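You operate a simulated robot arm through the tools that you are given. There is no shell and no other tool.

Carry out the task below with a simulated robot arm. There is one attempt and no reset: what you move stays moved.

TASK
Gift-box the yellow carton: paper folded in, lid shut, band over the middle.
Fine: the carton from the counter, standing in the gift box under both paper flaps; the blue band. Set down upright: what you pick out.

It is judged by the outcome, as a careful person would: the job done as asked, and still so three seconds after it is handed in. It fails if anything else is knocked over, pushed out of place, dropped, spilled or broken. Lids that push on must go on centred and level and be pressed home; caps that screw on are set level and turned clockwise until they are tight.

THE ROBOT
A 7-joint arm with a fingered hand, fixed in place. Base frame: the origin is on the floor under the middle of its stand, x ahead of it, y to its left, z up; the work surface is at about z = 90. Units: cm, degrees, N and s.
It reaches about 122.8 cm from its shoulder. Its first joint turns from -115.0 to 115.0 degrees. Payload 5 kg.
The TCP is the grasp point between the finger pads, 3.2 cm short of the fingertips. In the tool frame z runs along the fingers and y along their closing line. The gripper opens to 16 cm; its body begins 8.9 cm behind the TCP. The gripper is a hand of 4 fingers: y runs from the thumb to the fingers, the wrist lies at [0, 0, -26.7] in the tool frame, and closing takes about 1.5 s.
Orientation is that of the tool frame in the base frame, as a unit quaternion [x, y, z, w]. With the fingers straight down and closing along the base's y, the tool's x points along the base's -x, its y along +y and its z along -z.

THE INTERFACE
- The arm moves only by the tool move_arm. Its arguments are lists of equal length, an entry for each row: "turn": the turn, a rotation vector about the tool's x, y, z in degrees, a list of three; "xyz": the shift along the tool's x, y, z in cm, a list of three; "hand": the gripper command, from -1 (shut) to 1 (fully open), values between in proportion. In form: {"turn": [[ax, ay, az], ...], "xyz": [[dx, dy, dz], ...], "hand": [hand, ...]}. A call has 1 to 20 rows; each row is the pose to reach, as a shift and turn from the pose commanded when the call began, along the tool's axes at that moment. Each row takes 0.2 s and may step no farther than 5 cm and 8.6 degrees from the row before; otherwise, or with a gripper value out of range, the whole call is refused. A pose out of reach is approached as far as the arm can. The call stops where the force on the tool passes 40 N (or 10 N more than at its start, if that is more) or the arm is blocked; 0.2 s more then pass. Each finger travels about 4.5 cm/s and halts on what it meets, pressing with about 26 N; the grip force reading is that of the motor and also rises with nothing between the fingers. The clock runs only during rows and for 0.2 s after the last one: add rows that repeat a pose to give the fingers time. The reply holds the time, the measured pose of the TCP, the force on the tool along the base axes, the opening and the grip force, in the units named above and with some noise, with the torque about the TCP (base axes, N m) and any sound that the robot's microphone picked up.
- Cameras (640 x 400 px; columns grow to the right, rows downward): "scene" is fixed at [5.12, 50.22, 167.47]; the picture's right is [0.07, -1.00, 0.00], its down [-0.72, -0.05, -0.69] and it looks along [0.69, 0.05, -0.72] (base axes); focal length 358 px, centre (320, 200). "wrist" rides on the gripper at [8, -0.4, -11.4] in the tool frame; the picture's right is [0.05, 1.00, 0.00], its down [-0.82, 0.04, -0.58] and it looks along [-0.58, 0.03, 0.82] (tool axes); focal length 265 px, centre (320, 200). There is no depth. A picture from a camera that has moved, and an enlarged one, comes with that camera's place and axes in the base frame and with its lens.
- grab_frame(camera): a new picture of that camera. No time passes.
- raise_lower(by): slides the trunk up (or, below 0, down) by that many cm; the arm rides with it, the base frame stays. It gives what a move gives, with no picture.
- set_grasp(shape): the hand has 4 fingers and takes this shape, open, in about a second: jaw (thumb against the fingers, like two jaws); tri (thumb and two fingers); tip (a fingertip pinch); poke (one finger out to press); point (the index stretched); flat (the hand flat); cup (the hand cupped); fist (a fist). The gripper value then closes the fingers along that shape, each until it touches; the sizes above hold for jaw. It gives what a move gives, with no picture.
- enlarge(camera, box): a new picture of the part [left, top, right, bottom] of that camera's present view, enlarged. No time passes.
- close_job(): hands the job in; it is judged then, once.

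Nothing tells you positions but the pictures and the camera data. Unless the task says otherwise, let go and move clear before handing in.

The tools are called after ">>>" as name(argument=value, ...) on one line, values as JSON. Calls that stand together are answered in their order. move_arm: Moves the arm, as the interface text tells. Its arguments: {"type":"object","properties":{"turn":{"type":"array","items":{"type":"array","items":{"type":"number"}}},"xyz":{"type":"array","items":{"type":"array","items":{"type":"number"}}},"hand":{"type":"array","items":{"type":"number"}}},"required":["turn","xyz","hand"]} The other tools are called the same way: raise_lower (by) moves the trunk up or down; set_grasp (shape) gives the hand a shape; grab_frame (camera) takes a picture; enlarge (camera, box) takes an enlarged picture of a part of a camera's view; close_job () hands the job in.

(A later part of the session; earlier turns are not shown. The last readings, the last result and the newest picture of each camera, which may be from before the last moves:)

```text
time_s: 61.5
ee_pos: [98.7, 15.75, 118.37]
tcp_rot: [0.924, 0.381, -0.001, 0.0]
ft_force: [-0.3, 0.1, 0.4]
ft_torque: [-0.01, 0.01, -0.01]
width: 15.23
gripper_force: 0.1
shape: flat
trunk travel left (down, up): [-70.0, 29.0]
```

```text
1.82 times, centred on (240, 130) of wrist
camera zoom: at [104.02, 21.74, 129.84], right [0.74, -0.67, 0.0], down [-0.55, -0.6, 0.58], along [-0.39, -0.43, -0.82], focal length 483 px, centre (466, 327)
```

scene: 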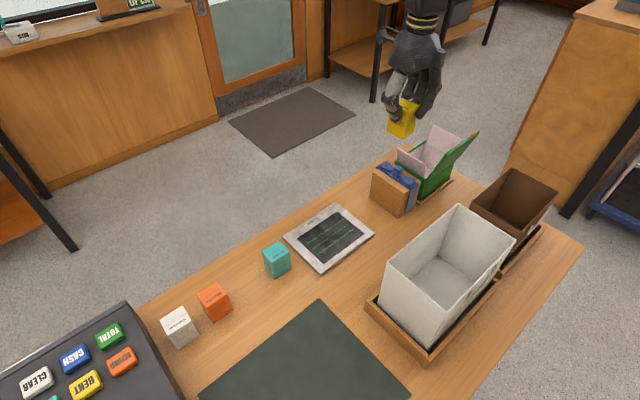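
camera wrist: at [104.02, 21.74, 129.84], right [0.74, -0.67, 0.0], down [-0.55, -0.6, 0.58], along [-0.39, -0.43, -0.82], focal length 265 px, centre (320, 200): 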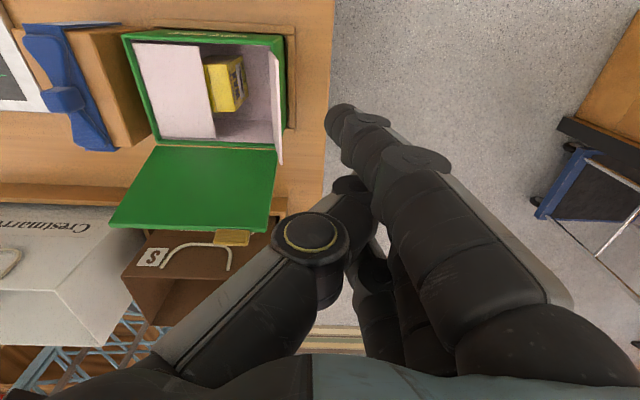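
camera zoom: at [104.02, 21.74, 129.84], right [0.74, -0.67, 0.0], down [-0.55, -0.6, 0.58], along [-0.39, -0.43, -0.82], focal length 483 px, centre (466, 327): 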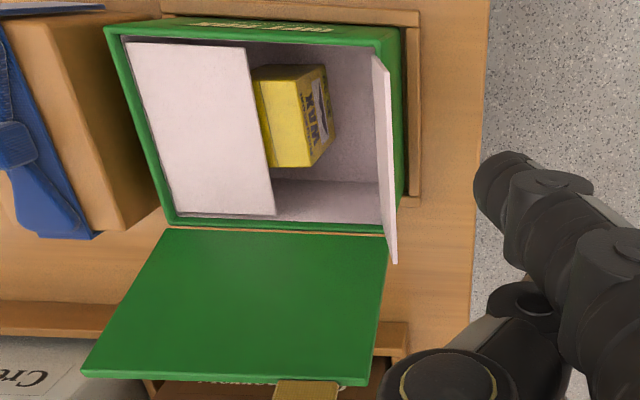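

The far flap leans out to about 8 cm from centre, and the hand is safely beyond it. Lowering to flap height.

>>> move_arm(turn=[[0, 0, 0], [0, 0, 0], [0, 0, 0], [0, 0, 0], [0, 0, 0]], xyz=[[0, 0, 4], [0, 0, 8], [0, 0, 10], [0, 0, 11], [0, 0, 11]], hand=[1, 1, 1, 1, 1])

>>> enlarge(camera="wrist", box=[110, 20, 420, 280])

>>> enlarge(camera="scene", box=[370, 80, 510, 205])

```text
time_s: 62.7
ee_pos: [98.68, 15.9, 107.51]
tcp_rot: [0.924, 0.381, 0.0, -0.001]
ft_force: [-0.2, -0.2, 0.6]
ft_torque: [0.03, 0.0, 0.0]
width: 15.23
gripper_force: 0.1
shape: flat
trunk travel left (down, up): [-70.0, 29.0]
```

```text
1.54 times, centred on (265, 150) of wrist
camera zoom: at [103.98, 21.8, 118.86], right [0.74, -0.67, 0.0], down [-0.55, -0.6, 0.58], along [-0.39, -0.43, -0.82], focal length 408 px, centre (405, 277)
```

zoom: 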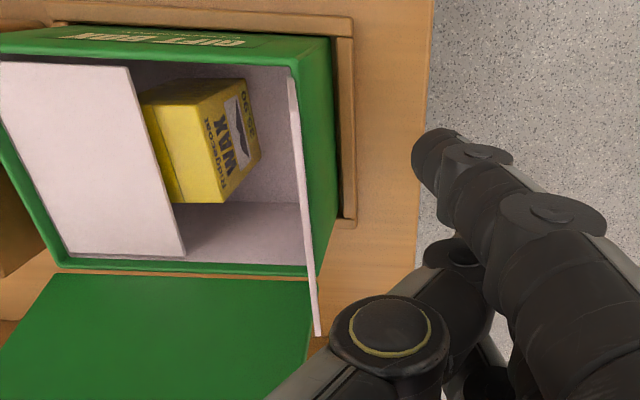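

```text
3.20 times, centred on (440, 142) of scene
camera zoom: at [5.12, 50.22, 167.47], right [0.07, -1.0, 0.0], down [-0.72, -0.05, -0.69], along [0.69, 0.05, -0.72], focal length 1145 px, centre (-64, 384)
```

zoom: 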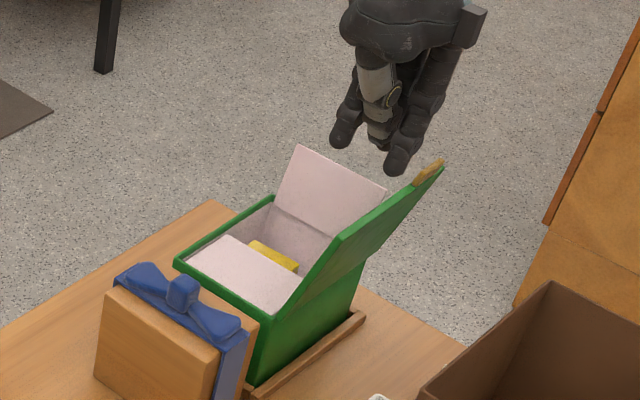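

Clear on all sides. I'll drop slightly and sweep inward along the far flap's arc.

>>> move_arm(turn=[[0, 0, 0], [0, 0, 0], [0, 0, 0], [0, 0, 0], [0, 0, 0], [0, 0, 0], [0, 0, 0], [0, 0, 0], [0, 0, 0], [0, 0, 0], [0, 0, 0], [0, 0, 0]], xyz=[[0, 0, 1.5], [0, -1.5, 1.7], [0, -2.6, 1.9], [0, -3.2, 2.1], [0, -4, 2.1], [0, -4.9, 2.1], [0, -5.8, 2.3], [0, -6.6, 2.6], [0, -7.3, 3.1], [0, -8, 3.6], [0, -8, 3.7], [0, -8, 3.7]], hand=[1, 1, 1, 1, 1, 1, 1, 1, 1, 1, 1, 1])

>>> grab_frame(camera="wrist")

>>> enlarge(camera="scene", box=[370, 80, 510, 205])

```text
time_s: 65.3
ee_pos: [93.04, 21.45, 103.88]
tcp_rot: [0.924, 0.381, 0.0, 0.0]
ft_force: [0.6, -0.2, 0.3]
ft_torque: [0.0, 0.02, 0.02]
width: 15.23
gripper_force: 0.1
shape: flat
trunk travel left (down, up): [-70.0, 29.0]
```

```text
taken
camera wrist: at [98.43, 27.42, 115.13], right [0.74, -0.67, 0.0], down [-0.55, -0.6, 0.58], along [-0.39, -0.43, -0.82], focal length 265 px, centre (320, 200)
```

wrist: 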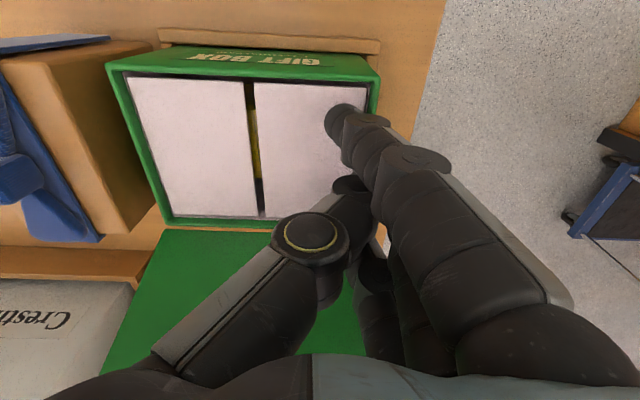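

```text
3.20 times, centred on (440, 142) of scene
camera zoom: at [5.12, 50.22, 167.47], right [0.07, -1.0, 0.0], down [-0.72, -0.05, -0.69], along [0.69, 0.05, -0.72], focal length 1145 px, centre (-64, 384)
```

zoom: 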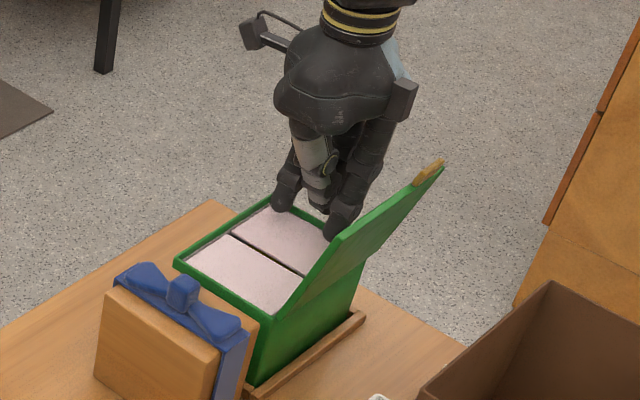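

Both paper flaps are folded flat over the carton. Next is the lid: I'll rise, turn the paddle parallel to the lid, and go behind it.

>>> move_arm(turn=[[0, 0, 0], [0, 0, 0], [0, 0, 0], [0, 0, 0], [0, 0, 0], [0, 0, 0]], xyz=[[0, 0, -2], [0, 0, -6], [0, 0, -11], [0, 0, -16], [0, 0, -21], [0, 0, -21]], hand=[1, 1, 1, 1, 1, 1])

>>> move_arm(turn=[[0, 0, -8.2], [0, 0, -16.4], [0, 0, -24.6], [0, 0, -32.8], [0, 0, -41], [0, 0, -49.2], [0, 0, -57.4], [0, 0, -65.6], [0, 0, -73.8], [0, 0, -82], [0, 0, -90.2], [0, 0, -90.2]], xyz=[[-1.4, -0.4, 0], [-2.8, -0.8, 0], [-4.2, -1.2, 0], [-5.6, -1.6, 0], [-7, -2, 0], [-8.4, -2.4, 0], [-9.8, -2.8, 0], [-11.2, -3.2, 0], [-12.6, -3.6, 0], [-14, -4, 0], [-14.9, -4, 0], [-14.9, -4, 0]], hand=[1, 1, 1, 1, 1, 1, 1, 1, 1, 1, 1, 1])

>>> grab_frame(camera="wrist")

>>> grab_frame(camera="scene")

```text
time_s: 66.7
ee_pos: [92.96, 21.36, 124.83]
tcp_rot: [0.925, 0.381, -0.001, 0.001]
ft_force: [0.0, -0.1, 0.5]
ft_torque: [0.03, -0.01, -0.01]
width: 15.24
gripper_force: 0.0
shape: flat
trunk travel left (down, up): [-70.0, 29.0]
```

```text
time_s: 69.3
ee_pos: [79.62, 13.67, 124.8]
tcp_rot: [0.381, 0.924, 0.001, 0.0]
ft_force: [-0.6, 0.2, -0.6]
ft_torque: [-0.01, 0.04, 0.01]
width: 15.23
gripper_force: 0.1
shape: flat
trunk travel left (down, up): [-70.0, 29.0]
```

```text
taken
camera wrist: at [73.6, 19.17, 136.15], right [0.67, 0.74, 0.0], down [0.61, -0.55, 0.58], along [0.43, -0.39, -0.82], focal length 265 px, centre (320, 200)
```

wrist: 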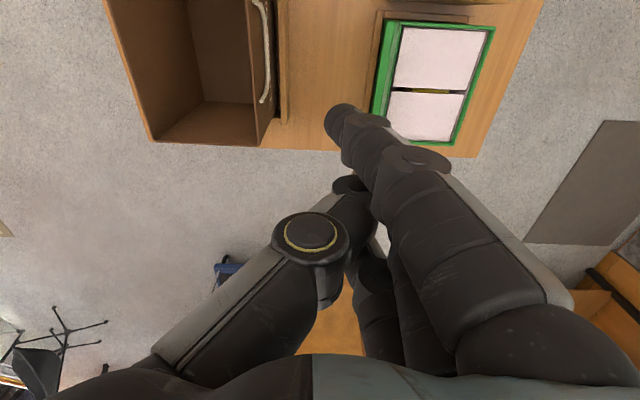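

```text
taken
```

scene: 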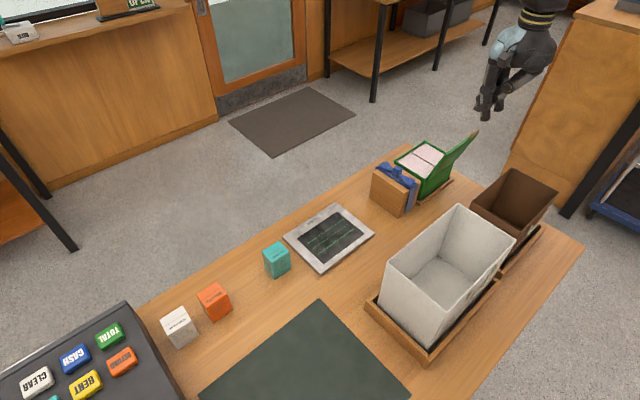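

>>> enlarge(camera="wrist", box=[250, 0, 510, 170])

>>> enlarge(camera="scene", box=[380, 120, 500, 220])

```text
2.35 times, centred on (380, 85) of wrist
camera zoom: at [73.6, 19.17, 136.15], right [0.67, 0.74, 0.0], down [0.61, -0.55, 0.58], along [0.43, -0.39, -0.82], focal length 624 px, centre (179, 471)
```

zoom: 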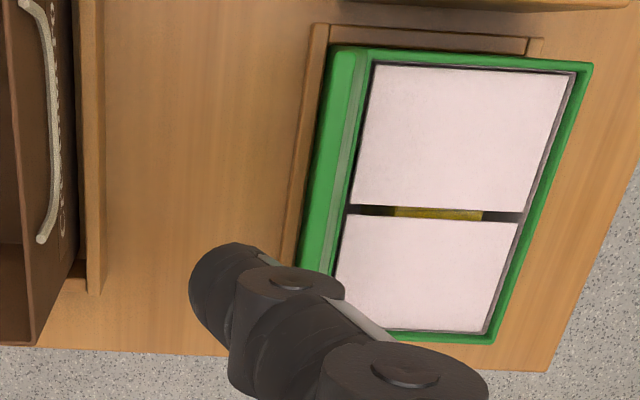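

```text
4.00 times, centred on (440, 170) of scene
camera zoom: at [5.12, 50.22, 167.47], right [0.07, -1.0, 0.0], down [-0.72, -0.05, -0.69], along [0.69, 0.05, -0.72], focal length 1431 px, centre (-160, 320)
```

zoom: 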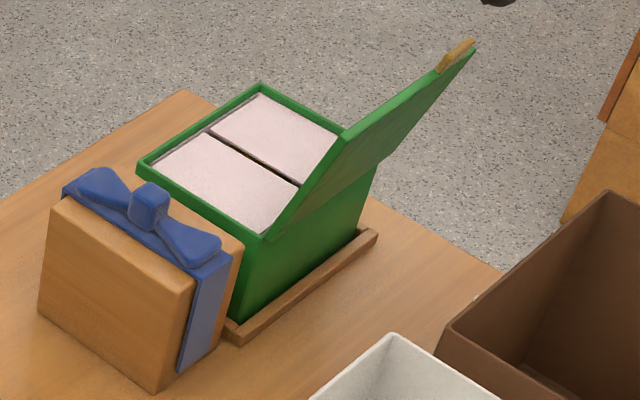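

The hand is behind the lid at mid-length, about 4 cm clear of its top edge. Descending behind it.

>>> move_arm(turn=[[0, 0, 0], [0, 0, 0], [0, 0, 0], [0, 0, 0], [0, 0, 0]], xyz=[[0, 0, 4], [0, 0, 8], [0, 0, 11], [0, 0, 13.5], [0, 0, 13.5]], hand=[1, 1, 1, 1, 1])

>>> grab_frame(camera="wrist")

>>> enlarge(camera="scene", box=[380, 90, 540, 220])

```text
time_s: 70.1
ee_pos: [79.88, 13.97, 115.11]
tcp_rot: [0.383, 0.924, 0.002, 0.003]
ft_force: [-3.4, 0.0, 10.5]
ft_torque: [0.35, -0.19, 0.14]
width: 15.24
gripper_force: 0.0
shape: flat
trunk travel left (down, up): [-70.0, 29.0]
stopped in row 3: the force on the tool passed its limit at 67 N (the readings are from after the stop); the commanded pose is now the measured one
```

```text
taken
camera wrist: at [73.75, 19.34, 126.43], right [0.67, 0.74, 0.01], down [0.6, -0.55, 0.58], along [0.44, -0.38, -0.81], focal length 265 px, centre (320, 200)
```

wrist: 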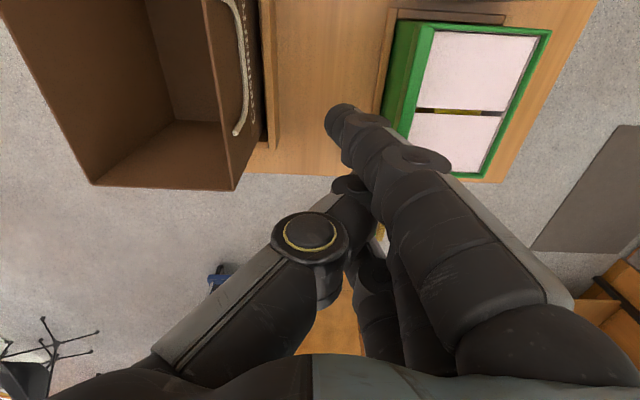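

```text
3.08 times, centred on (460, 155) of scene
camera zoom: at [5.12, 50.22, 167.47], right [0.07, -1.0, 0.0], down [-0.72, -0.05, -0.69], along [0.69, 0.05, -0.72], focal length 1101 px, centre (-111, 338)
```

zoom: 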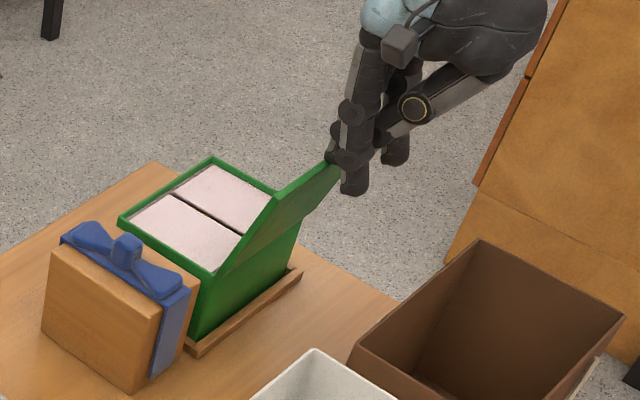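

Descending, a finger met the lid's upper edge or its gold tab at z≈111, and the move stopped; the lid hasn't shifted. I'll back up, move 3 cm further behind and descend again more slowly.

>>> move_arm(turn=[[0, 0, 0], [0, 0, 0], [0, 0, 0], [0, 0, 0]], xyz=[[0, 0, -2], [0, -0.8, -4], [0, -3, -4], [0, -3, -4]], hand=[1, 1, 1, 1])

>>> grab_frame(camera="wrist")

>>> enlarge(camera="scene", box=[380, 90, 540, 220])

```text
time_s: 71.1
ee_pos: [77.79, 11.71, 118.98]
tcp_rot: [0.382, 0.924, 0.001, 0.001]
ft_force: [0.2, 0.1, -0.3]
ft_torque: [-0.03, 0.01, -0.02]
width: 15.25
gripper_force: 0.1
shape: flat
trunk travel left (down, up): [-70.0, 29.0]
```

```text
taken
camera wrist: at [71.69, 17.18, 130.26], right [0.67, 0.74, 0.0], down [0.6, -0.55, 0.58], along [0.43, -0.38, -0.81], focal length 265 px, centre (320, 200)
```

wrist: 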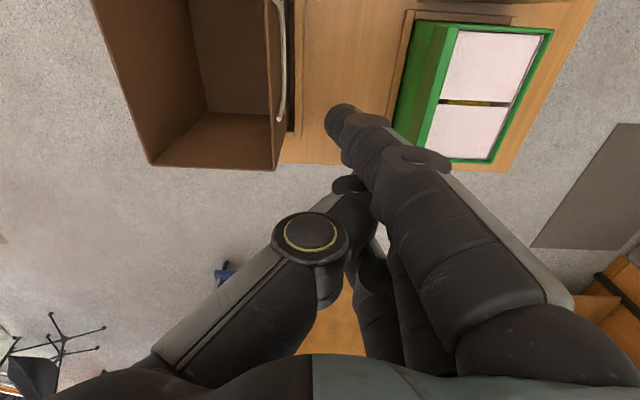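

```text
3.08 times, centred on (460, 155) of scene
camera zoom: at [5.12, 50.22, 167.47], right [0.07, -1.0, 0.0], down [-0.72, -0.05, -0.69], along [0.69, 0.05, -0.72], focal length 1101 px, centre (-111, 338)
```

zoom: 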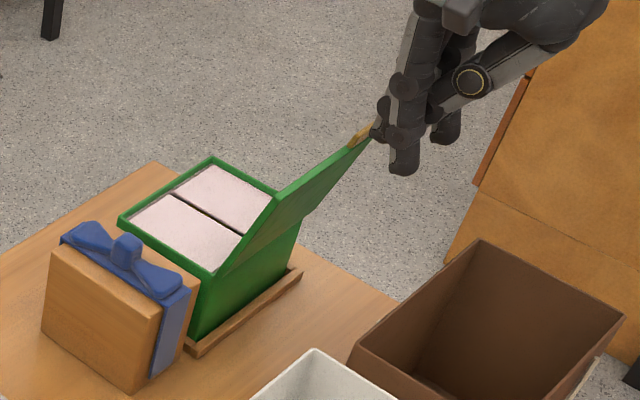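

The middle finger stands slightly proud of the others, which is what touched. With 3 cm more clearance, I'll lower behind the lid again.

>>> move_arm(turn=[[0, 0, 0], [0, 0, 0], [0, 0, 0], [0, 0, 0], [0, 0, 0]], xyz=[[0, 0, 2], [0, 0, 4], [0, 0, 5.5], [0, 0, 6.7], [0, 0, 6.7]], hand=[1, 1, 1, 1, 1])

>>> grab_frame(camera="wrist")

>>> enlarge(camera="scene", box=[380, 90, 540, 220])

```text
time_s: 72.3
ee_pos: [77.83, 11.83, 112.35]
tcp_rot: [0.382, 0.924, 0.002, 0.002]
ft_force: [-0.6, -0.4, 0.7]
ft_torque: [-0.01, -0.03, -0.03]
width: 15.25
gripper_force: 0.0
shape: flat
trunk travel left (down, up): [-70.0, 29.0]
```

```text
taken
camera wrist: at [71.68, 17.18, 123.57], right [0.67, 0.74, 0.0], down [0.6, -0.55, 0.58], along [0.43, -0.39, -0.81], focal length 265 px, centre (320, 200)
```

wrist: 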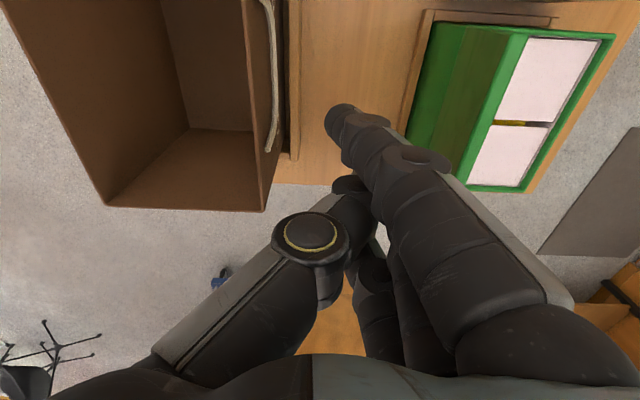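

```text
3.08 times, centred on (460, 155) of scene
camera zoom: at [5.12, 50.22, 167.47], right [0.07, -1.0, 0.0], down [-0.72, -0.05, -0.69], along [0.69, 0.05, -0.72], focal length 1101 px, centre (-111, 338)
```

zoom: 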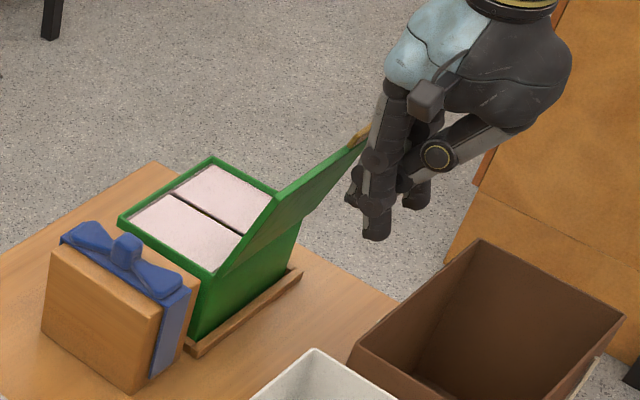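

The hand is behind the lid and clear of the brown bin. I'll push the lid forward slowly and check halfway.

>>> move_arm(turn=[[0, 0, 0], [0, 0, 0], [0, 0, 0], [0, 0, 0], [0, 0, 0], [0, 0, 0], [0, 0, 0], [0, 0, 0]], xyz=[[0, 1.2, 0.2], [0, 2.4, 0.4], [0, 3.4, 0.4], [0, 4.4, 0.3], [0, 5.4, 0.2], [0, 6.4, 0.2], [0, 7.2, 0.2], [0, 7.2, 0.2]], hand=[1, 1, 1, 1, 1, 1, 1, 1])

>>> grab_frame(camera="wrist")

>>> enlarge(camera="scene", box=[380, 80, 540, 220])

```text
time_s: 74.1
ee_pos: [82.74, 16.96, 112.08]
tcp_rot: [0.382, 0.924, 0.002, 0.003]
ft_force: [0.6, 0.1, 0.3]
ft_torque: [-0.01, 0.03, -0.01]
width: 15.23
gripper_force: 0.0
shape: flat
trunk travel left (down, up): [-70.0, 29.0]
```

```text
taken
camera wrist: at [76.8, 22.29, 123.36], right [0.67, 0.74, 0.0], down [0.6, -0.55, 0.58], along [0.43, -0.39, -0.81], focal length 265 px, centre (320, 200)
```

wrist: 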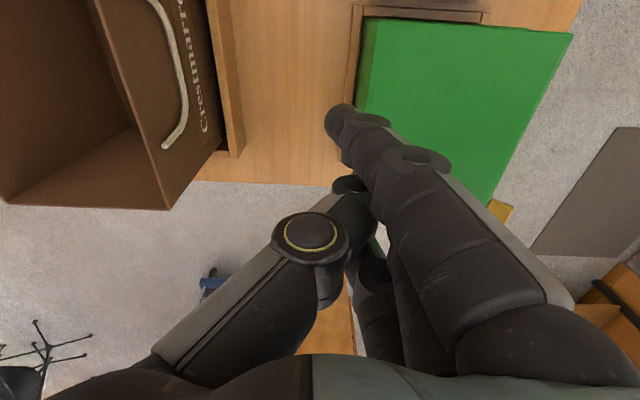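

```text
2.86 times, centred on (460, 150) of scene
camera zoom: at [5.12, 50.22, 167.47], right [0.07, -1.0, 0.0], down [-0.72, -0.05, -0.69], along [0.69, 0.05, -0.72], focal length 1022 px, centre (-80, 343)
```

zoom: 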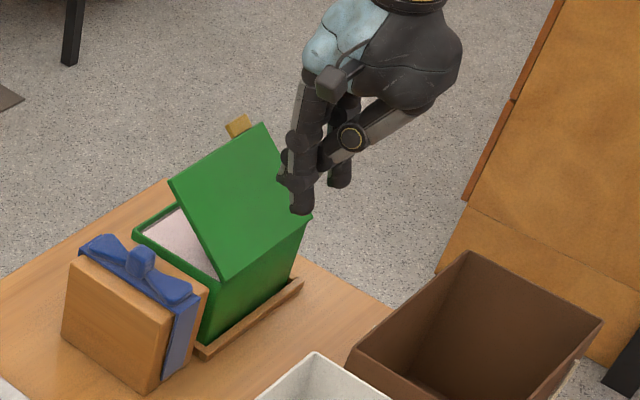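

The lid has tipped past vertical over the box, with no load on the hand. I'll keep following it down along its arc.

>>> move_arm(turn=[[0, 0, 0], [0, 0, 0], [0, 0, 0], [0, 0, 0], [0, 0, 0], [0, 0, 0], [0, 0, 0], [0, 0, 0]], xyz=[[0, 1, 0.2], [0, 2, 0.4], [0, 3, 0.7], [0, 3.9, 1.1], [0, 4.8, 1.7], [0, 5.5, 2.3], [0, 6.1, 2.9], [0, 6.1, 2.9]], hand=[1, 1, 1, 1, 1, 1, 1, 1])

>>> grab_frame(camera="wrist")

>>> enlarge(camera="scene", box=[380, 80, 540, 220])

```text
time_s: 75.9
ee_pos: [87.31, 21.22, 109.24]
tcp_rot: [0.382, 0.924, 0.002, 0.003]
ft_force: [1.1, -0.6, 0.4]
ft_torque: [0.0, 0.01, -0.01]
width: 15.23
gripper_force: 0.1
shape: flat
trunk travel left (down, up): [-70.0, 29.0]
```

```text
taken
camera wrist: at [81.08, 26.58, 120.52], right [0.67, 0.74, 0.0], down [0.6, -0.55, 0.58], along [0.43, -0.39, -0.81], focal length 265 px, centre (320, 200)
```

wrist: 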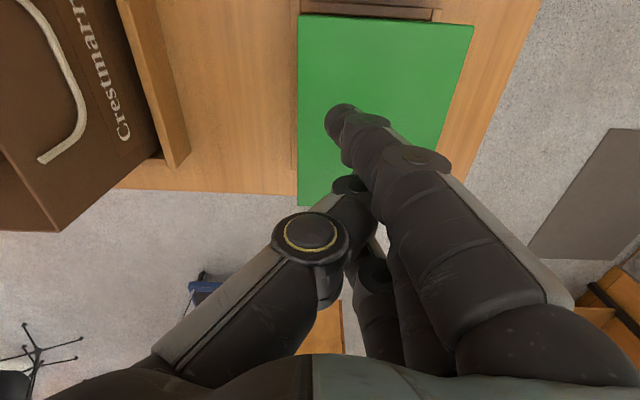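

```text
2.86 times, centred on (460, 150) of scene
camera zoom: at [5.12, 50.22, 167.47], right [0.07, -1.0, 0.0], down [-0.72, -0.05, -0.69], along [0.69, 0.05, -0.72], focal length 1022 px, centre (-80, 343)
```

zoom: 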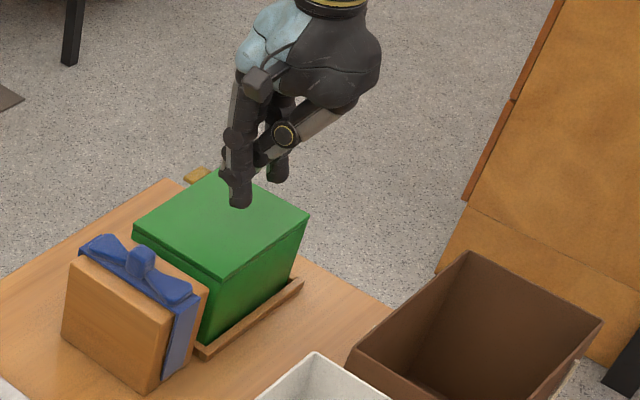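

The lid has come down onto the box. I'll zoom in to see whether it's fully shut.

>>> enlarge(camera="scene", box=[395, 125, 485, 205])

>>> enlarge(camera="wrist", box=[260, 0, 520, 220])

```text
5.00 times, centred on (440, 165) of scene
camera zoom: at [5.12, 50.22, 167.47], right [0.07, -1.0, 0.0], down [-0.72, -0.05, -0.69], along [0.69, 0.05, -0.72], focal length 1788 px, centre (-280, 375)
```

zoom: 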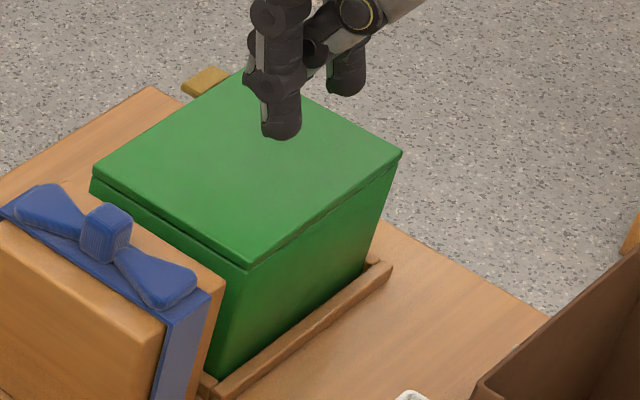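

```text
1.82 times, centred on (390, 110) of wrist
camera zoom: at [81.08, 26.58, 120.52], right [0.67, 0.74, 0.0], down [0.6, -0.55, 0.58], along [0.43, -0.39, -0.81], focal length 483 px, centre (193, 364)
```

zoom: 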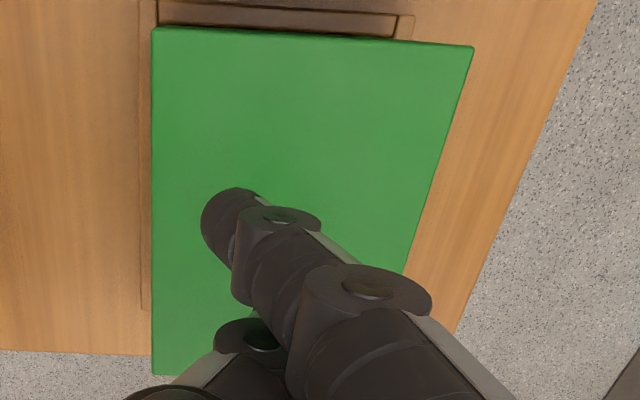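

The lid looks level on the box; now it should be pressed home. I'll lift a little and make a fist for pressing.

>>> move_arm(turn=[[0, 0, 0], [0, 0, 0], [0, 0, 0]], xyz=[[0, 0, -4], [0, 4, -8], [0, 4, -8]], hand=[1, 1, 1])

>>> set_grasp(shape="fist")

>>> grab_frame(camera="wrist")

>>> enlarge(camera="scene", box=[380, 70, 520, 200])

```text
refused: row 2 steps farther than a row can; nothing moved
```

```text
time_s: 76.8
ee_pos: [87.13, 21.24, 109.26]
tcp_rot: [0.382, 0.924, 0.002, 0.003]
ft_force: [-0.1, -0.3, -0.5]
ft_torque: [0.0, 0.04, 0.0]
width: 0.01
gripper_force: 0.1
shape: fist
trunk travel left (down, up): [-70.0, 29.0]
```

```text
taken
camera wrist: at [81.09, 26.58, 120.51], right [0.67, 0.74, 0.0], down [0.6, -0.55, 0.58], along [0.43, -0.39, -0.81], focal length 265 px, centre (320, 200)
```

wrist: 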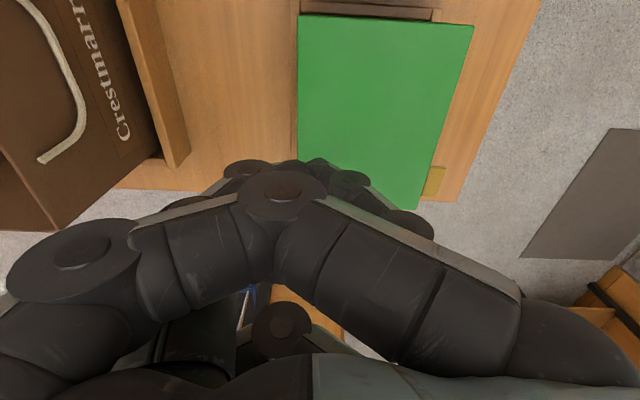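

```text
3.08 times, centred on (450, 135) of scene
camera zoom: at [5.12, 50.22, 167.47], right [0.07, -1.0, 0.0], down [-0.72, -0.05, -0.69], along [0.69, 0.05, -0.72], focal length 1101 px, centre (-80, 400)
```

zoom: 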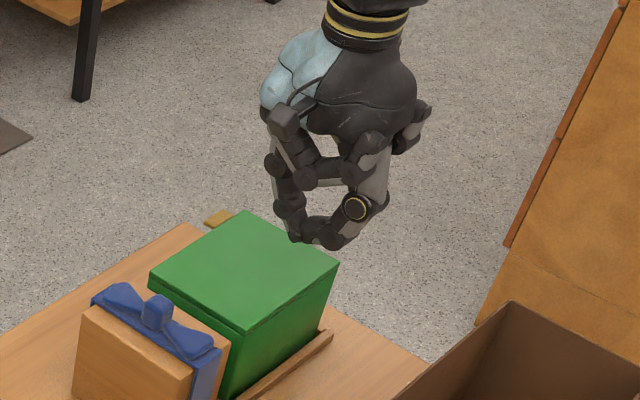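

A fist is a bit awkward here, so I'll use the poke shape and position it over the lid's free edge at mid-length.

>>> move_arm(turn=[[0, 0, 0], [0, 0, 0], [0, 0, 0], [0, 0, 0]], xyz=[[0, 1, -3], [0, 4.5, -4], [0, 7.8, -4], [0, 7.8, -4]], hand=[1, 1, 1, 1])

>>> set_grasp(shape="poke")

>>> grab_frame(camera="wrist")

>>> enlarge(camera="scene", box=[380, 60, 520, 200])

```text
time_s: 77.8
ee_pos: [92.75, 26.71, 113.48]
tcp_rot: [0.381, 0.925, 0.002, 0.003]
ft_force: [0.4, -0.3, 1.0]
ft_torque: [0.01, 0.03, -0.02]
width: 0.01
gripper_force: 0.1
shape: fist
trunk travel left (down, up): [-70.0, 29.0]
```

```text
time_s: 78.7
ee_pos: [92.75, 26.88, 113.24]
tcp_rot: [0.382, 0.924, 0.002, 0.002]
ft_force: [0.4, -0.3, 0.9]
ft_torque: [0.0, -0.02, -0.01]
width: 0.0
gripper_force: 0.0
shape: poke
trunk travel left (down, up): [-70.0, 29.0]
```

```text
taken
camera wrist: at [86.63, 32.16, 124.59], right [0.67, 0.74, 0.0], down [0.6, -0.55, 0.58], along [0.43, -0.39, -0.81], focal length 265 px, centre (320, 200)
```

wrist: 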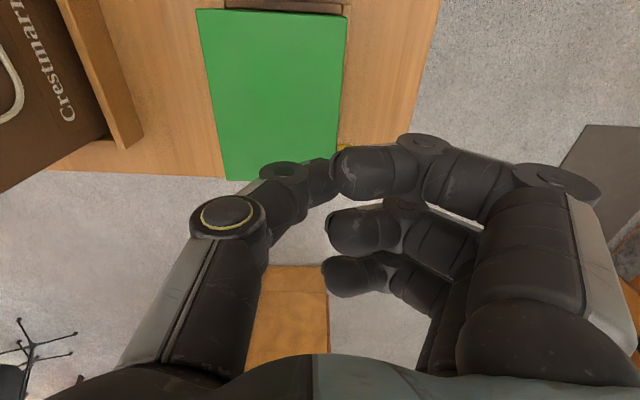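

```text
2.86 times, centred on (450, 130) of scene
camera zoom: at [5.12, 50.22, 167.47], right [0.07, -1.0, 0.0], down [-0.72, -0.05, -0.69], along [0.69, 0.05, -0.72], focal length 1022 px, centre (-51, 400)
```

zoom: 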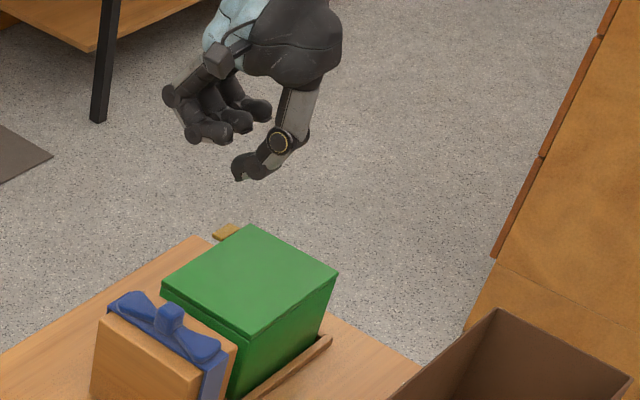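

The poke shape uses the thumb tip, about 3.8 cm below the TCP. I'll come down over the lid's free-edge side, then press in small steps.

>>> move_arm(turn=[[0, 0, 0], [0, 0, 0], [0, 0, 0], [0, 0, 0], [0, 0, 0]], xyz=[[0, -0.8, 3], [0, -0.8, 6], [0, -0.8, 7.5], [0, -0.8, 8.2], [0, -0.8, 8.2]], hand=[1, 1, 1, 1, 1])

>>> move_arm(turn=[[0, 0, 0], [0, 0, 0], [0, 0, 0], [0, 0, 0]], xyz=[[0, 0, 0.3], [0, 0, 0.6], [0, 0, 0.9], [0, 0, 0.9]], hand=[1, 1, 1, 1])

```text
time_s: 79.9
ee_pos: [92.17, 26.33, 105.09]
tcp_rot: [0.381, 0.924, 0.002, 0.002]
ft_force: [0.7, 0.2, -0.2]
ft_torque: [-0.01, 0.02, -0.04]
width: 0.01
gripper_force: 0.2
shape: poke
trunk travel left (down, up): [-70.0, 29.0]
```

```text
time_s: 80.9
ee_pos: [92.26, 26.18, 104.18]
tcp_rot: [0.382, 0.924, 0.002, 0.002]
ft_force: [-1.7, -0.2, 1.1]
ft_torque: [-0.02, -0.02, 0.01]
width: 0.0
gripper_force: 0.1
shape: poke
trunk travel left (down, up): [-70.0, 29.0]
```

>>> move_arm(turn=[[0, 0, 0], [0, 0, 0], [0, 0, 0], [0, 0, 0]], xyz=[[0, 0, 0.3], [0, 0, 0.5], [0, 0, 0.7], [0, 0, 0.7]], hand=[1, 1, 1, 1])

>>> enlarge(camera="scene", box=[390, 100, 500, 200])

```text
time_s: 81.9
ee_pos: [92.25, 26.18, 103.62]
tcp_rot: [0.381, 0.924, 0.003, 0.003]
ft_force: [-1.0, -1.0, 13.4]
ft_torque: [0.05, 0.01, 0.0]
width: 0.01
gripper_force: 0.1
shape: poke
trunk travel left (down, up): [-70.0, 29.0]
```

```text
4.00 times, centred on (445, 150) of scene
camera zoom: at [5.12, 50.22, 167.47], right [0.07, -1.0, 0.0], down [-0.72, -0.05, -0.69], along [0.69, 0.05, -0.72], focal length 1431 px, centre (-180, 400)
```

zoom: 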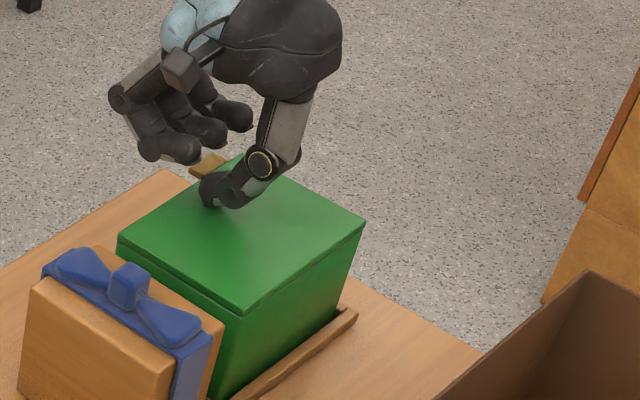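

Contact at 13 N. I'll press a bit harder to be sure the lid is home.

>>> move_arm(turn=[[0, 0, 0], [0, 0, 0], [0, 0, 0], [0, 0, 0]], xyz=[[0, 0, 0.2], [0, 0, 0.4], [0, 0, 0.5], [0, 0, 0.5]], hand=[1, 1, 1, 1])

>>> enlarge(camera="scene", box=[395, 125, 485, 205])

```text
time_s: 82.9
ee_pos: [92.04, 26.02, 103.29]
tcp_rot: [0.383, 0.924, 0.002, 0.004]
ft_force: [-5.9, -7.3, 33.9]
ft_torque: [0.03, 0.07, 0.04]
width: 0.01
gripper_force: 0.0
shape: poke
trunk travel left (down, up): [-70.0, 29.0]
```

```text
5.00 times, centred on (440, 165) of scene
camera zoom: at [5.12, 50.22, 167.47], right [0.07, -1.0, 0.0], down [-0.72, -0.05, -0.69], along [0.69, 0.05, -0.72], focal length 1788 px, centre (-280, 375)
```

zoom: 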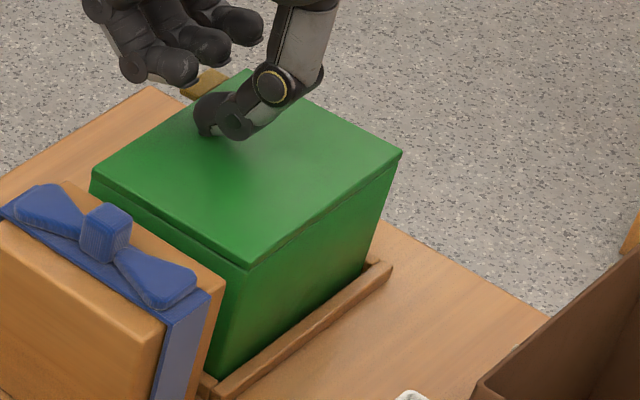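

The lid took 34 N with no further movement, so it's fully shut. Next is the band: I'll rise and place the camera straight above the bow to measure it.

>>> move_arm(turn=[[0, 0, 0], [0, 0, 0], [0, 0, 0], [0, 0, 0], [0, 0, 0], [0, 0, 0], [0, 0, 0]], xyz=[[0, 0, -3], [0, 0, -7], [0, 0, -12], [1, -0.5, -16.5], [3, -1.5, -20.5], [6, -2.7, -21.7], [6, -2.7, -21.7]], hand=[1, 1, 1, 1, 1, 1, 1])

>>> set_grasp(shape="jaw")

>>> grab_frame(camera="wrist")

>>> enlarge(camera="wrist", box=[200, 0, 440, 160])

>>> enlarge(camera="scene", box=[365, 130, 485, 220])

```text
time_s: 84.5
ee_pos: [85.84, 28.42, 124.6]
tcp_rot: [0.383, 0.924, 0.002, 0.002]
ft_force: [0.7, -0.3, 0.2]
ft_torque: [0.02, 0.04, 0.03]
width: 0.0
gripper_force: 0.0
shape: poke
trunk travel left (down, up): [-70.0, 29.0]
```

```text
time_s: 85.4
ee_pos: [85.94, 28.57, 124.7]
tcp_rot: [0.382, 0.924, 0.002, 0.003]
ft_force: [-0.5, -0.4, 0.1]
ft_torque: [0.0, -0.02, 0.03]
width: 15.96
gripper_force: 0.0
shape: jaw
trunk travel left (down, up): [-70.0, 29.0]
```

```text
taken
camera wrist: at [79.73, 33.91, 135.92], right [0.67, 0.74, 0.0], down [0.6, -0.55, 0.58], along [0.43, -0.38, -0.81], focal length 265 px, centre (320, 200)
```

wrist: 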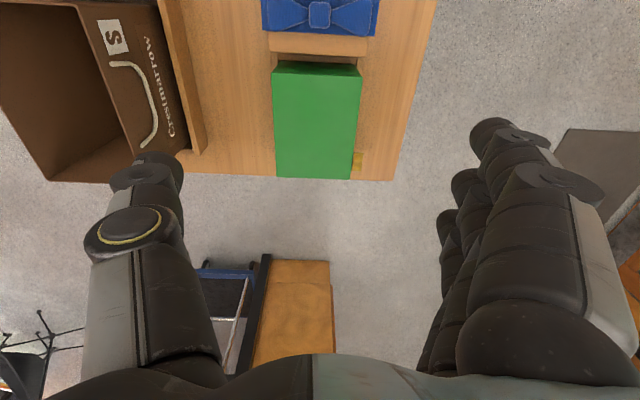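

```text
2.50 times, centred on (320, 80) of wrist
camera zoom: at [79.73, 33.91, 135.92], right [0.67, 0.74, 0.0], down [0.6, -0.55, 0.58], along [0.43, -0.38, -0.81], focal length 664 px, centre (320, 500)
```

zoom: 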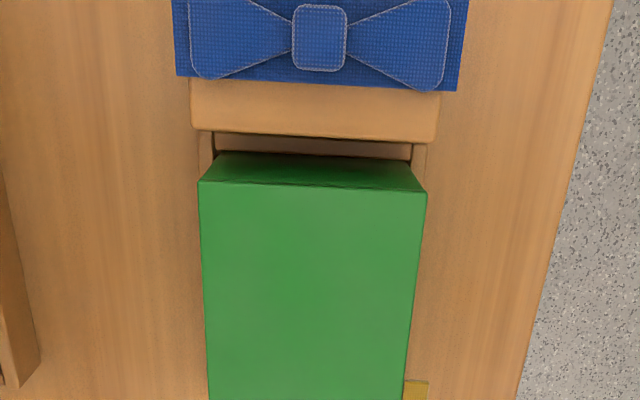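

```text
4.44 times, centred on (425, 175) of scene
camera zoom: at [5.12, 50.22, 167.47], right [0.07, -1.0, 0.0], down [-0.72, -0.05, -0.69], along [0.69, 0.05, -0.72], focal length 1590 px, centre (-147, 311)
```

zoom: 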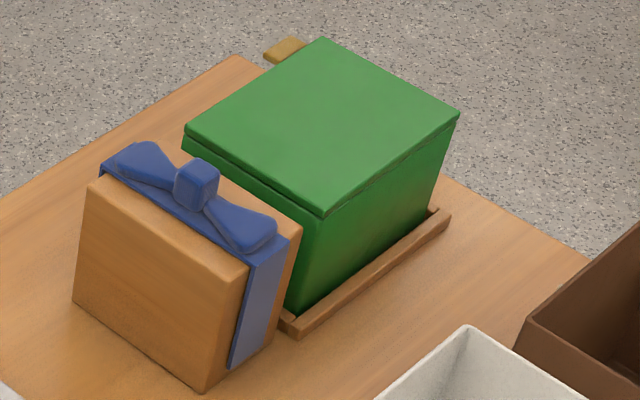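

Block, band and box line up: the bow centre is about 13.7 cm from the box centre, purely along the box's long axis. I'll take close-ups of the legs, rails and knot before gripping.

>>> enlarge(camera="scene", box=[380, 155, 430, 220])

>>> enlarge(camera="scene", box=[415, 165, 475, 210])

>>> enlarge(camera="wrist", box=[255, 0, 385, 80])

```text
6.15 times, centred on (405, 188) of scene
camera zoom: at [5.12, 50.22, 167.47], right [0.07, -1.0, 0.0], down [-0.72, -0.05, -0.69], along [0.69, 0.05, -0.72], focal length 2201 px, centre (-203, 277)
```

zoom: 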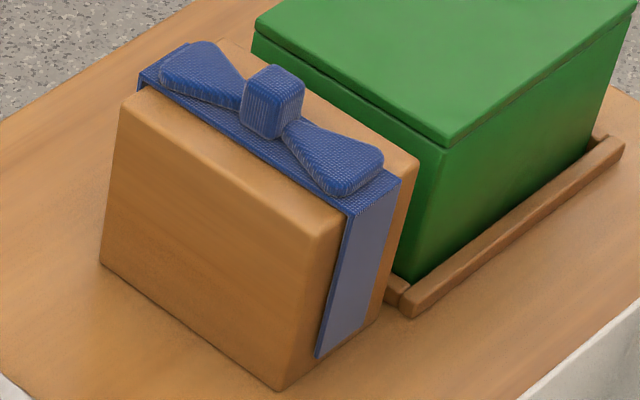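

```text
8.89 times, centred on (445, 188) of scene
camera zoom: at [5.12, 50.22, 167.47], right [0.07, -1.0, 0.0], down [-0.72, -0.05, -0.69], along [0.69, 0.05, -0.72], focal length 3180 px, centre (-791, 311)
```

zoom: 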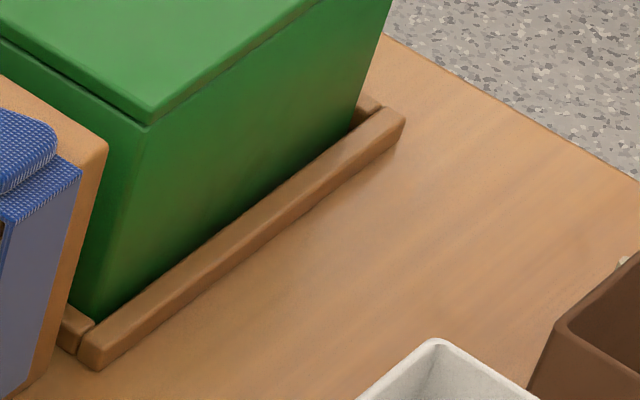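

```text
4.92 times, centred on (320, 40) of wrist
camera zoom: at [79.73, 33.91, 135.92], right [0.67, 0.74, 0.0], down [0.6, -0.55, 0.58], along [0.43, -0.38, -0.81], focal length 1307 px, centre (320, 988)
```

zoom: 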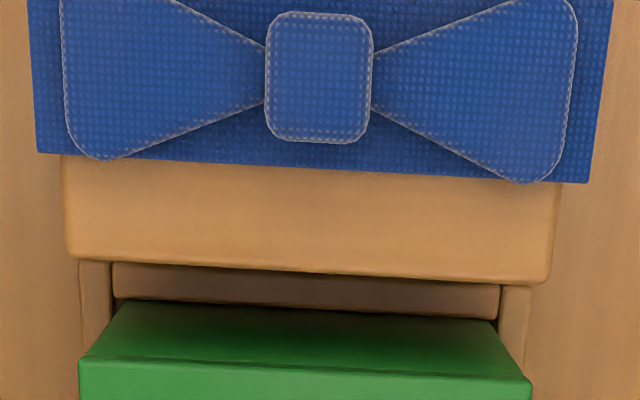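

The knot is a solid ~2.4 cm cube on the strap, good to grip along the box axis. I'll turn the hand back and position it above the bow with the fingers narrowed.

>>> move_arm(turn=[[0, 0, 8.15], [0, 0, 16.3], [0, 0, 24.4], [0, 0, 32.6], [0, 0, 40.7], [0, 0, 48.9], [0, 0, 57], [0, 0, 65.2], [0, 0, 73.3], [0, 0, 81.5], [0, 0, 89.6], [0, 0, 89.6]], xyz=[[0.7, 0, 0], [1.4, 0, 0], [2.1, 0, 0], [2.8, 0, 0], [3.5, 0, 0], [4.2, 0, 0], [4.9, 0, 0], [5.6, 0, 0], [6.3, 0, 2], [7, 0, 4], [7.8, 0, 6], [7.8, 0, 6]], hand=[0.5, 0.2, 0, -0.1, -0.1, -0.1, -0.1, -0.1, -0.1, -0.1, -0.1, -0.1])

>>> grab_frame(camera="wrist")

>>> enlarge(camera="scene", box=[350, 80, 490, 220])

```text
time_s: 88.0
ee_pos: [80.39, 33.93, 118.64]
tcp_rot: [0.922, 0.386, 0.003, 0.001]
ft_force: [0.2, 0.1, 0.0]
ft_torque: [0.01, 0.02, -0.03]
width: 7.29
gripper_force: 0.0
shape: jaw
trunk travel left (down, up): [-70.0, 29.0]
```

```text
taken
camera wrist: at [85.61, 39.97, 129.97], right [0.75, -0.66, 0.0], down [-0.55, -0.61, 0.57], along [-0.38, -0.43, -0.82], focal length 265 px, centre (320, 200)
```

wrist: 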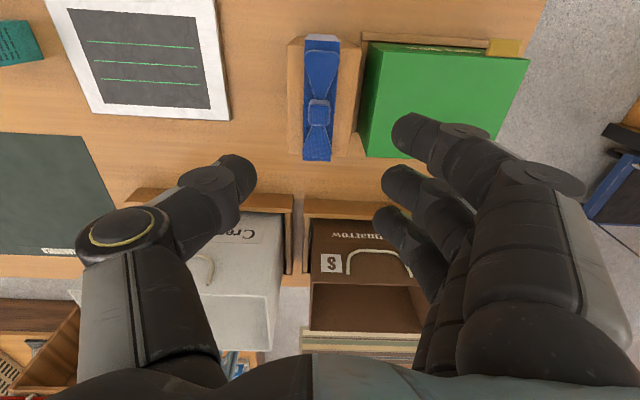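

```text
2.86 times, centred on (420, 150) of scene
camera zoom: at [5.12, 50.22, 167.47], right [0.07, -1.0, 0.0], down [-0.72, -0.05, -0.69], along [0.69, 0.05, -0.72], focal length 1022 px, centre (34, 343)
```

zoom: 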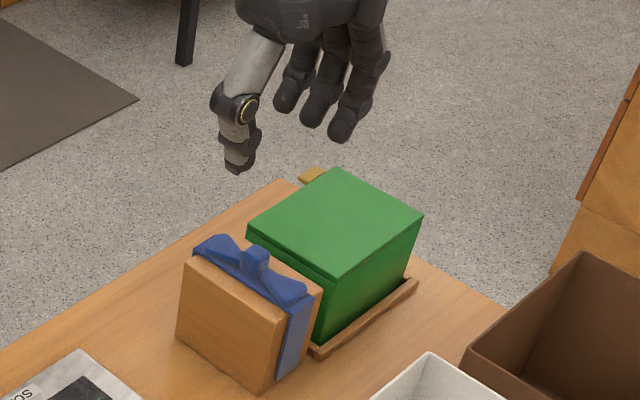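

>>> enlarge(camera="wrist", box=[270, 20, 370, 170])

```text
2.67 times, centred on (320, 95) of wrist
camera zoom: at [85.61, 39.97, 129.97], right [0.75, -0.66, 0.0], down [-0.55, -0.61, 0.57], along [-0.38, -0.43, -0.82], focal length 708 px, centre (320, 480)
```

zoom: 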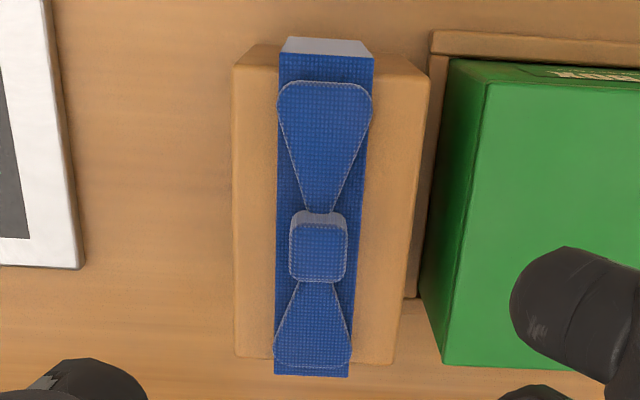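

The knot is centred under the grasp point. I'll descend so the fingertips straddle it, staying just above the strap.

>>> move_arm(turn=[[0, 0, 0], [0, 0, 0], [0, 0, 0], [0, 0, 0], [0, 0, 0]], xyz=[[-0.1, 0, 4], [-0.1, 0, 8], [-0.1, 0, 11], [-0.1, 0, 12.4], [-0.1, 0, 12.4]], hand=[-0.2, -0.2, -0.2, -0.2, -0.2])

>>> grab_frame(camera="wrist")

>>> enlarge(camera="scene", box=[360, 120, 460, 220])

```text
time_s: 89.2
ee_pos: [80.51, 33.92, 106.28]
tcp_rot: [0.922, 0.386, 0.003, 0.0]
ft_force: [-0.2, 1.0, -0.6]
ft_torque: [-0.01, -0.01, 0.02]
width: 6.47
gripper_force: 0.1
shape: jaw
trunk travel left (down, up): [-70.0, 29.0]
```

```text
taken
camera wrist: at [85.68, 39.93, 117.58], right [0.75, -0.66, 0.0], down [-0.55, -0.61, 0.57], along [-0.38, -0.43, -0.82], focal length 265 px, centre (320, 200)
```

wrist: 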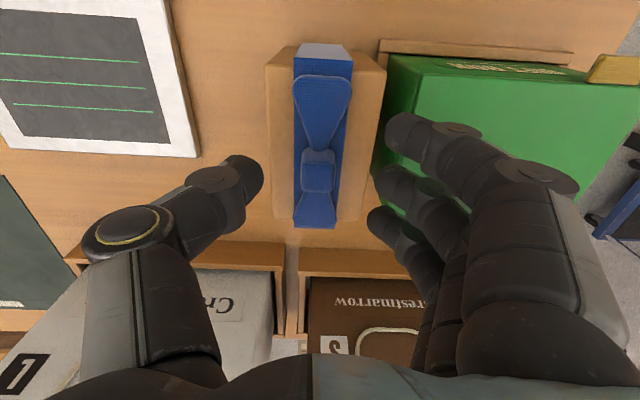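

```text
4.00 times, centred on (410, 170) of scene
camera zoom: at [5.12, 50.22, 167.47], right [0.07, -1.0, 0.0], down [-0.72, -0.05, -0.69], along [0.69, 0.05, -0.72], focal length 1431 px, centre (-40, 320)
```

zoom: 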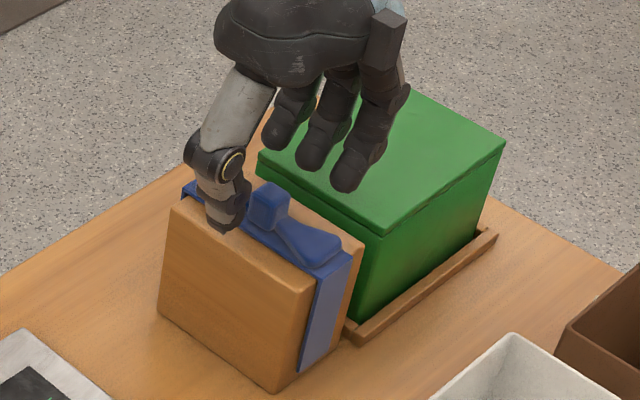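

Tips are about 2 cm above the strap, evenly on each side of the knot. I'll lower another 1.2 cm and close gently.

>>> move_arm(turn=[[0, 0, 0], [0, 0, 0], [0, 0, 0]], xyz=[[0, -0.1, 0.7], [0, -0.1, 1.2], [0, -0.1, 1.2]], hand=[-0.2, -0.2, -0.2])

>>> move_arm(turn=[[0, 0, 0], [0, 0, 0], [0, 0, 0], [0, 0, 0], [0, 0, 0], [0, 0, 0], [0, 0, 0], [0, 0, 0], [0, 0, 0]], xyz=[[0, 0, 0], [0, 0, 0], [0, 0, 0], [0, 0, 0], [0, 0, 0], [0, 0, 0], [0, 0, 0], [0, 0, 0], [0, 0, 0]], hand=[-0.3, -0.4, -0.5, -0.6, -0.7, -0.8, -1, -1, -1])

>>> grab_frame(camera="wrist")

>>> enlarge(camera="scene", box=[360, 120, 460, 220])

```text
time_s: 90.0
ee_pos: [80.36, 34.05, 104.96]
tcp_rot: [0.922, 0.386, 0.003, 0.001]
ft_force: [-0.4, 0.7, 0.6]
ft_torque: [-0.01, -0.02, 0.02]
width: 6.44
gripper_force: 0.1
shape: jaw
trunk travel left (down, up): [-70.0, 29.0]
```

```text
time_s: 92.0
ee_pos: [80.33, 34.08, 104.97]
tcp_rot: [0.922, 0.387, 0.003, 0.0]
ft_force: [-0.5, 1.1, -0.4]
ft_torque: [-0.16, -0.18, 0.01]
width: 0.29
gripper_force: 26.2
shape: jaw
trunk travel left (down, up): [-70.0, 29.0]
```

```text
taken
camera wrist: at [85.55, 40.04, 116.36], right [0.75, -0.66, 0.0], down [-0.54, -0.61, 0.57], along [-0.38, -0.43, -0.82], focal length 265 px, centre (320, 200)
```

wrist: 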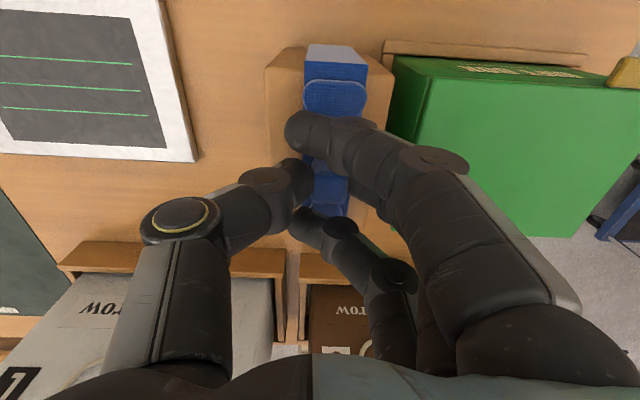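

```text
4.00 times, centred on (410, 170) of scene
camera zoom: at [5.12, 50.22, 167.47], right [0.07, -1.0, 0.0], down [-0.72, -0.05, -0.69], along [0.69, 0.05, -0.72], focal length 1431 px, centre (-40, 320)
```

zoom: 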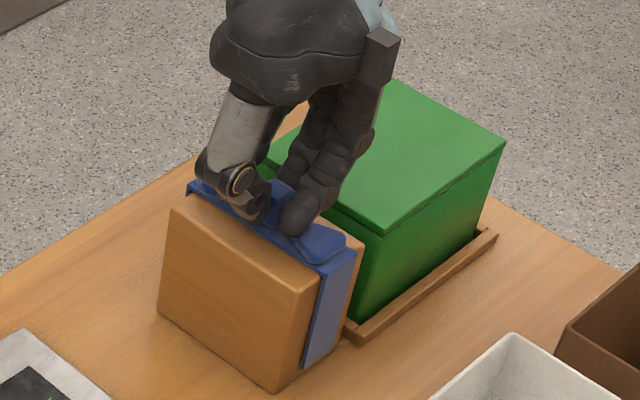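

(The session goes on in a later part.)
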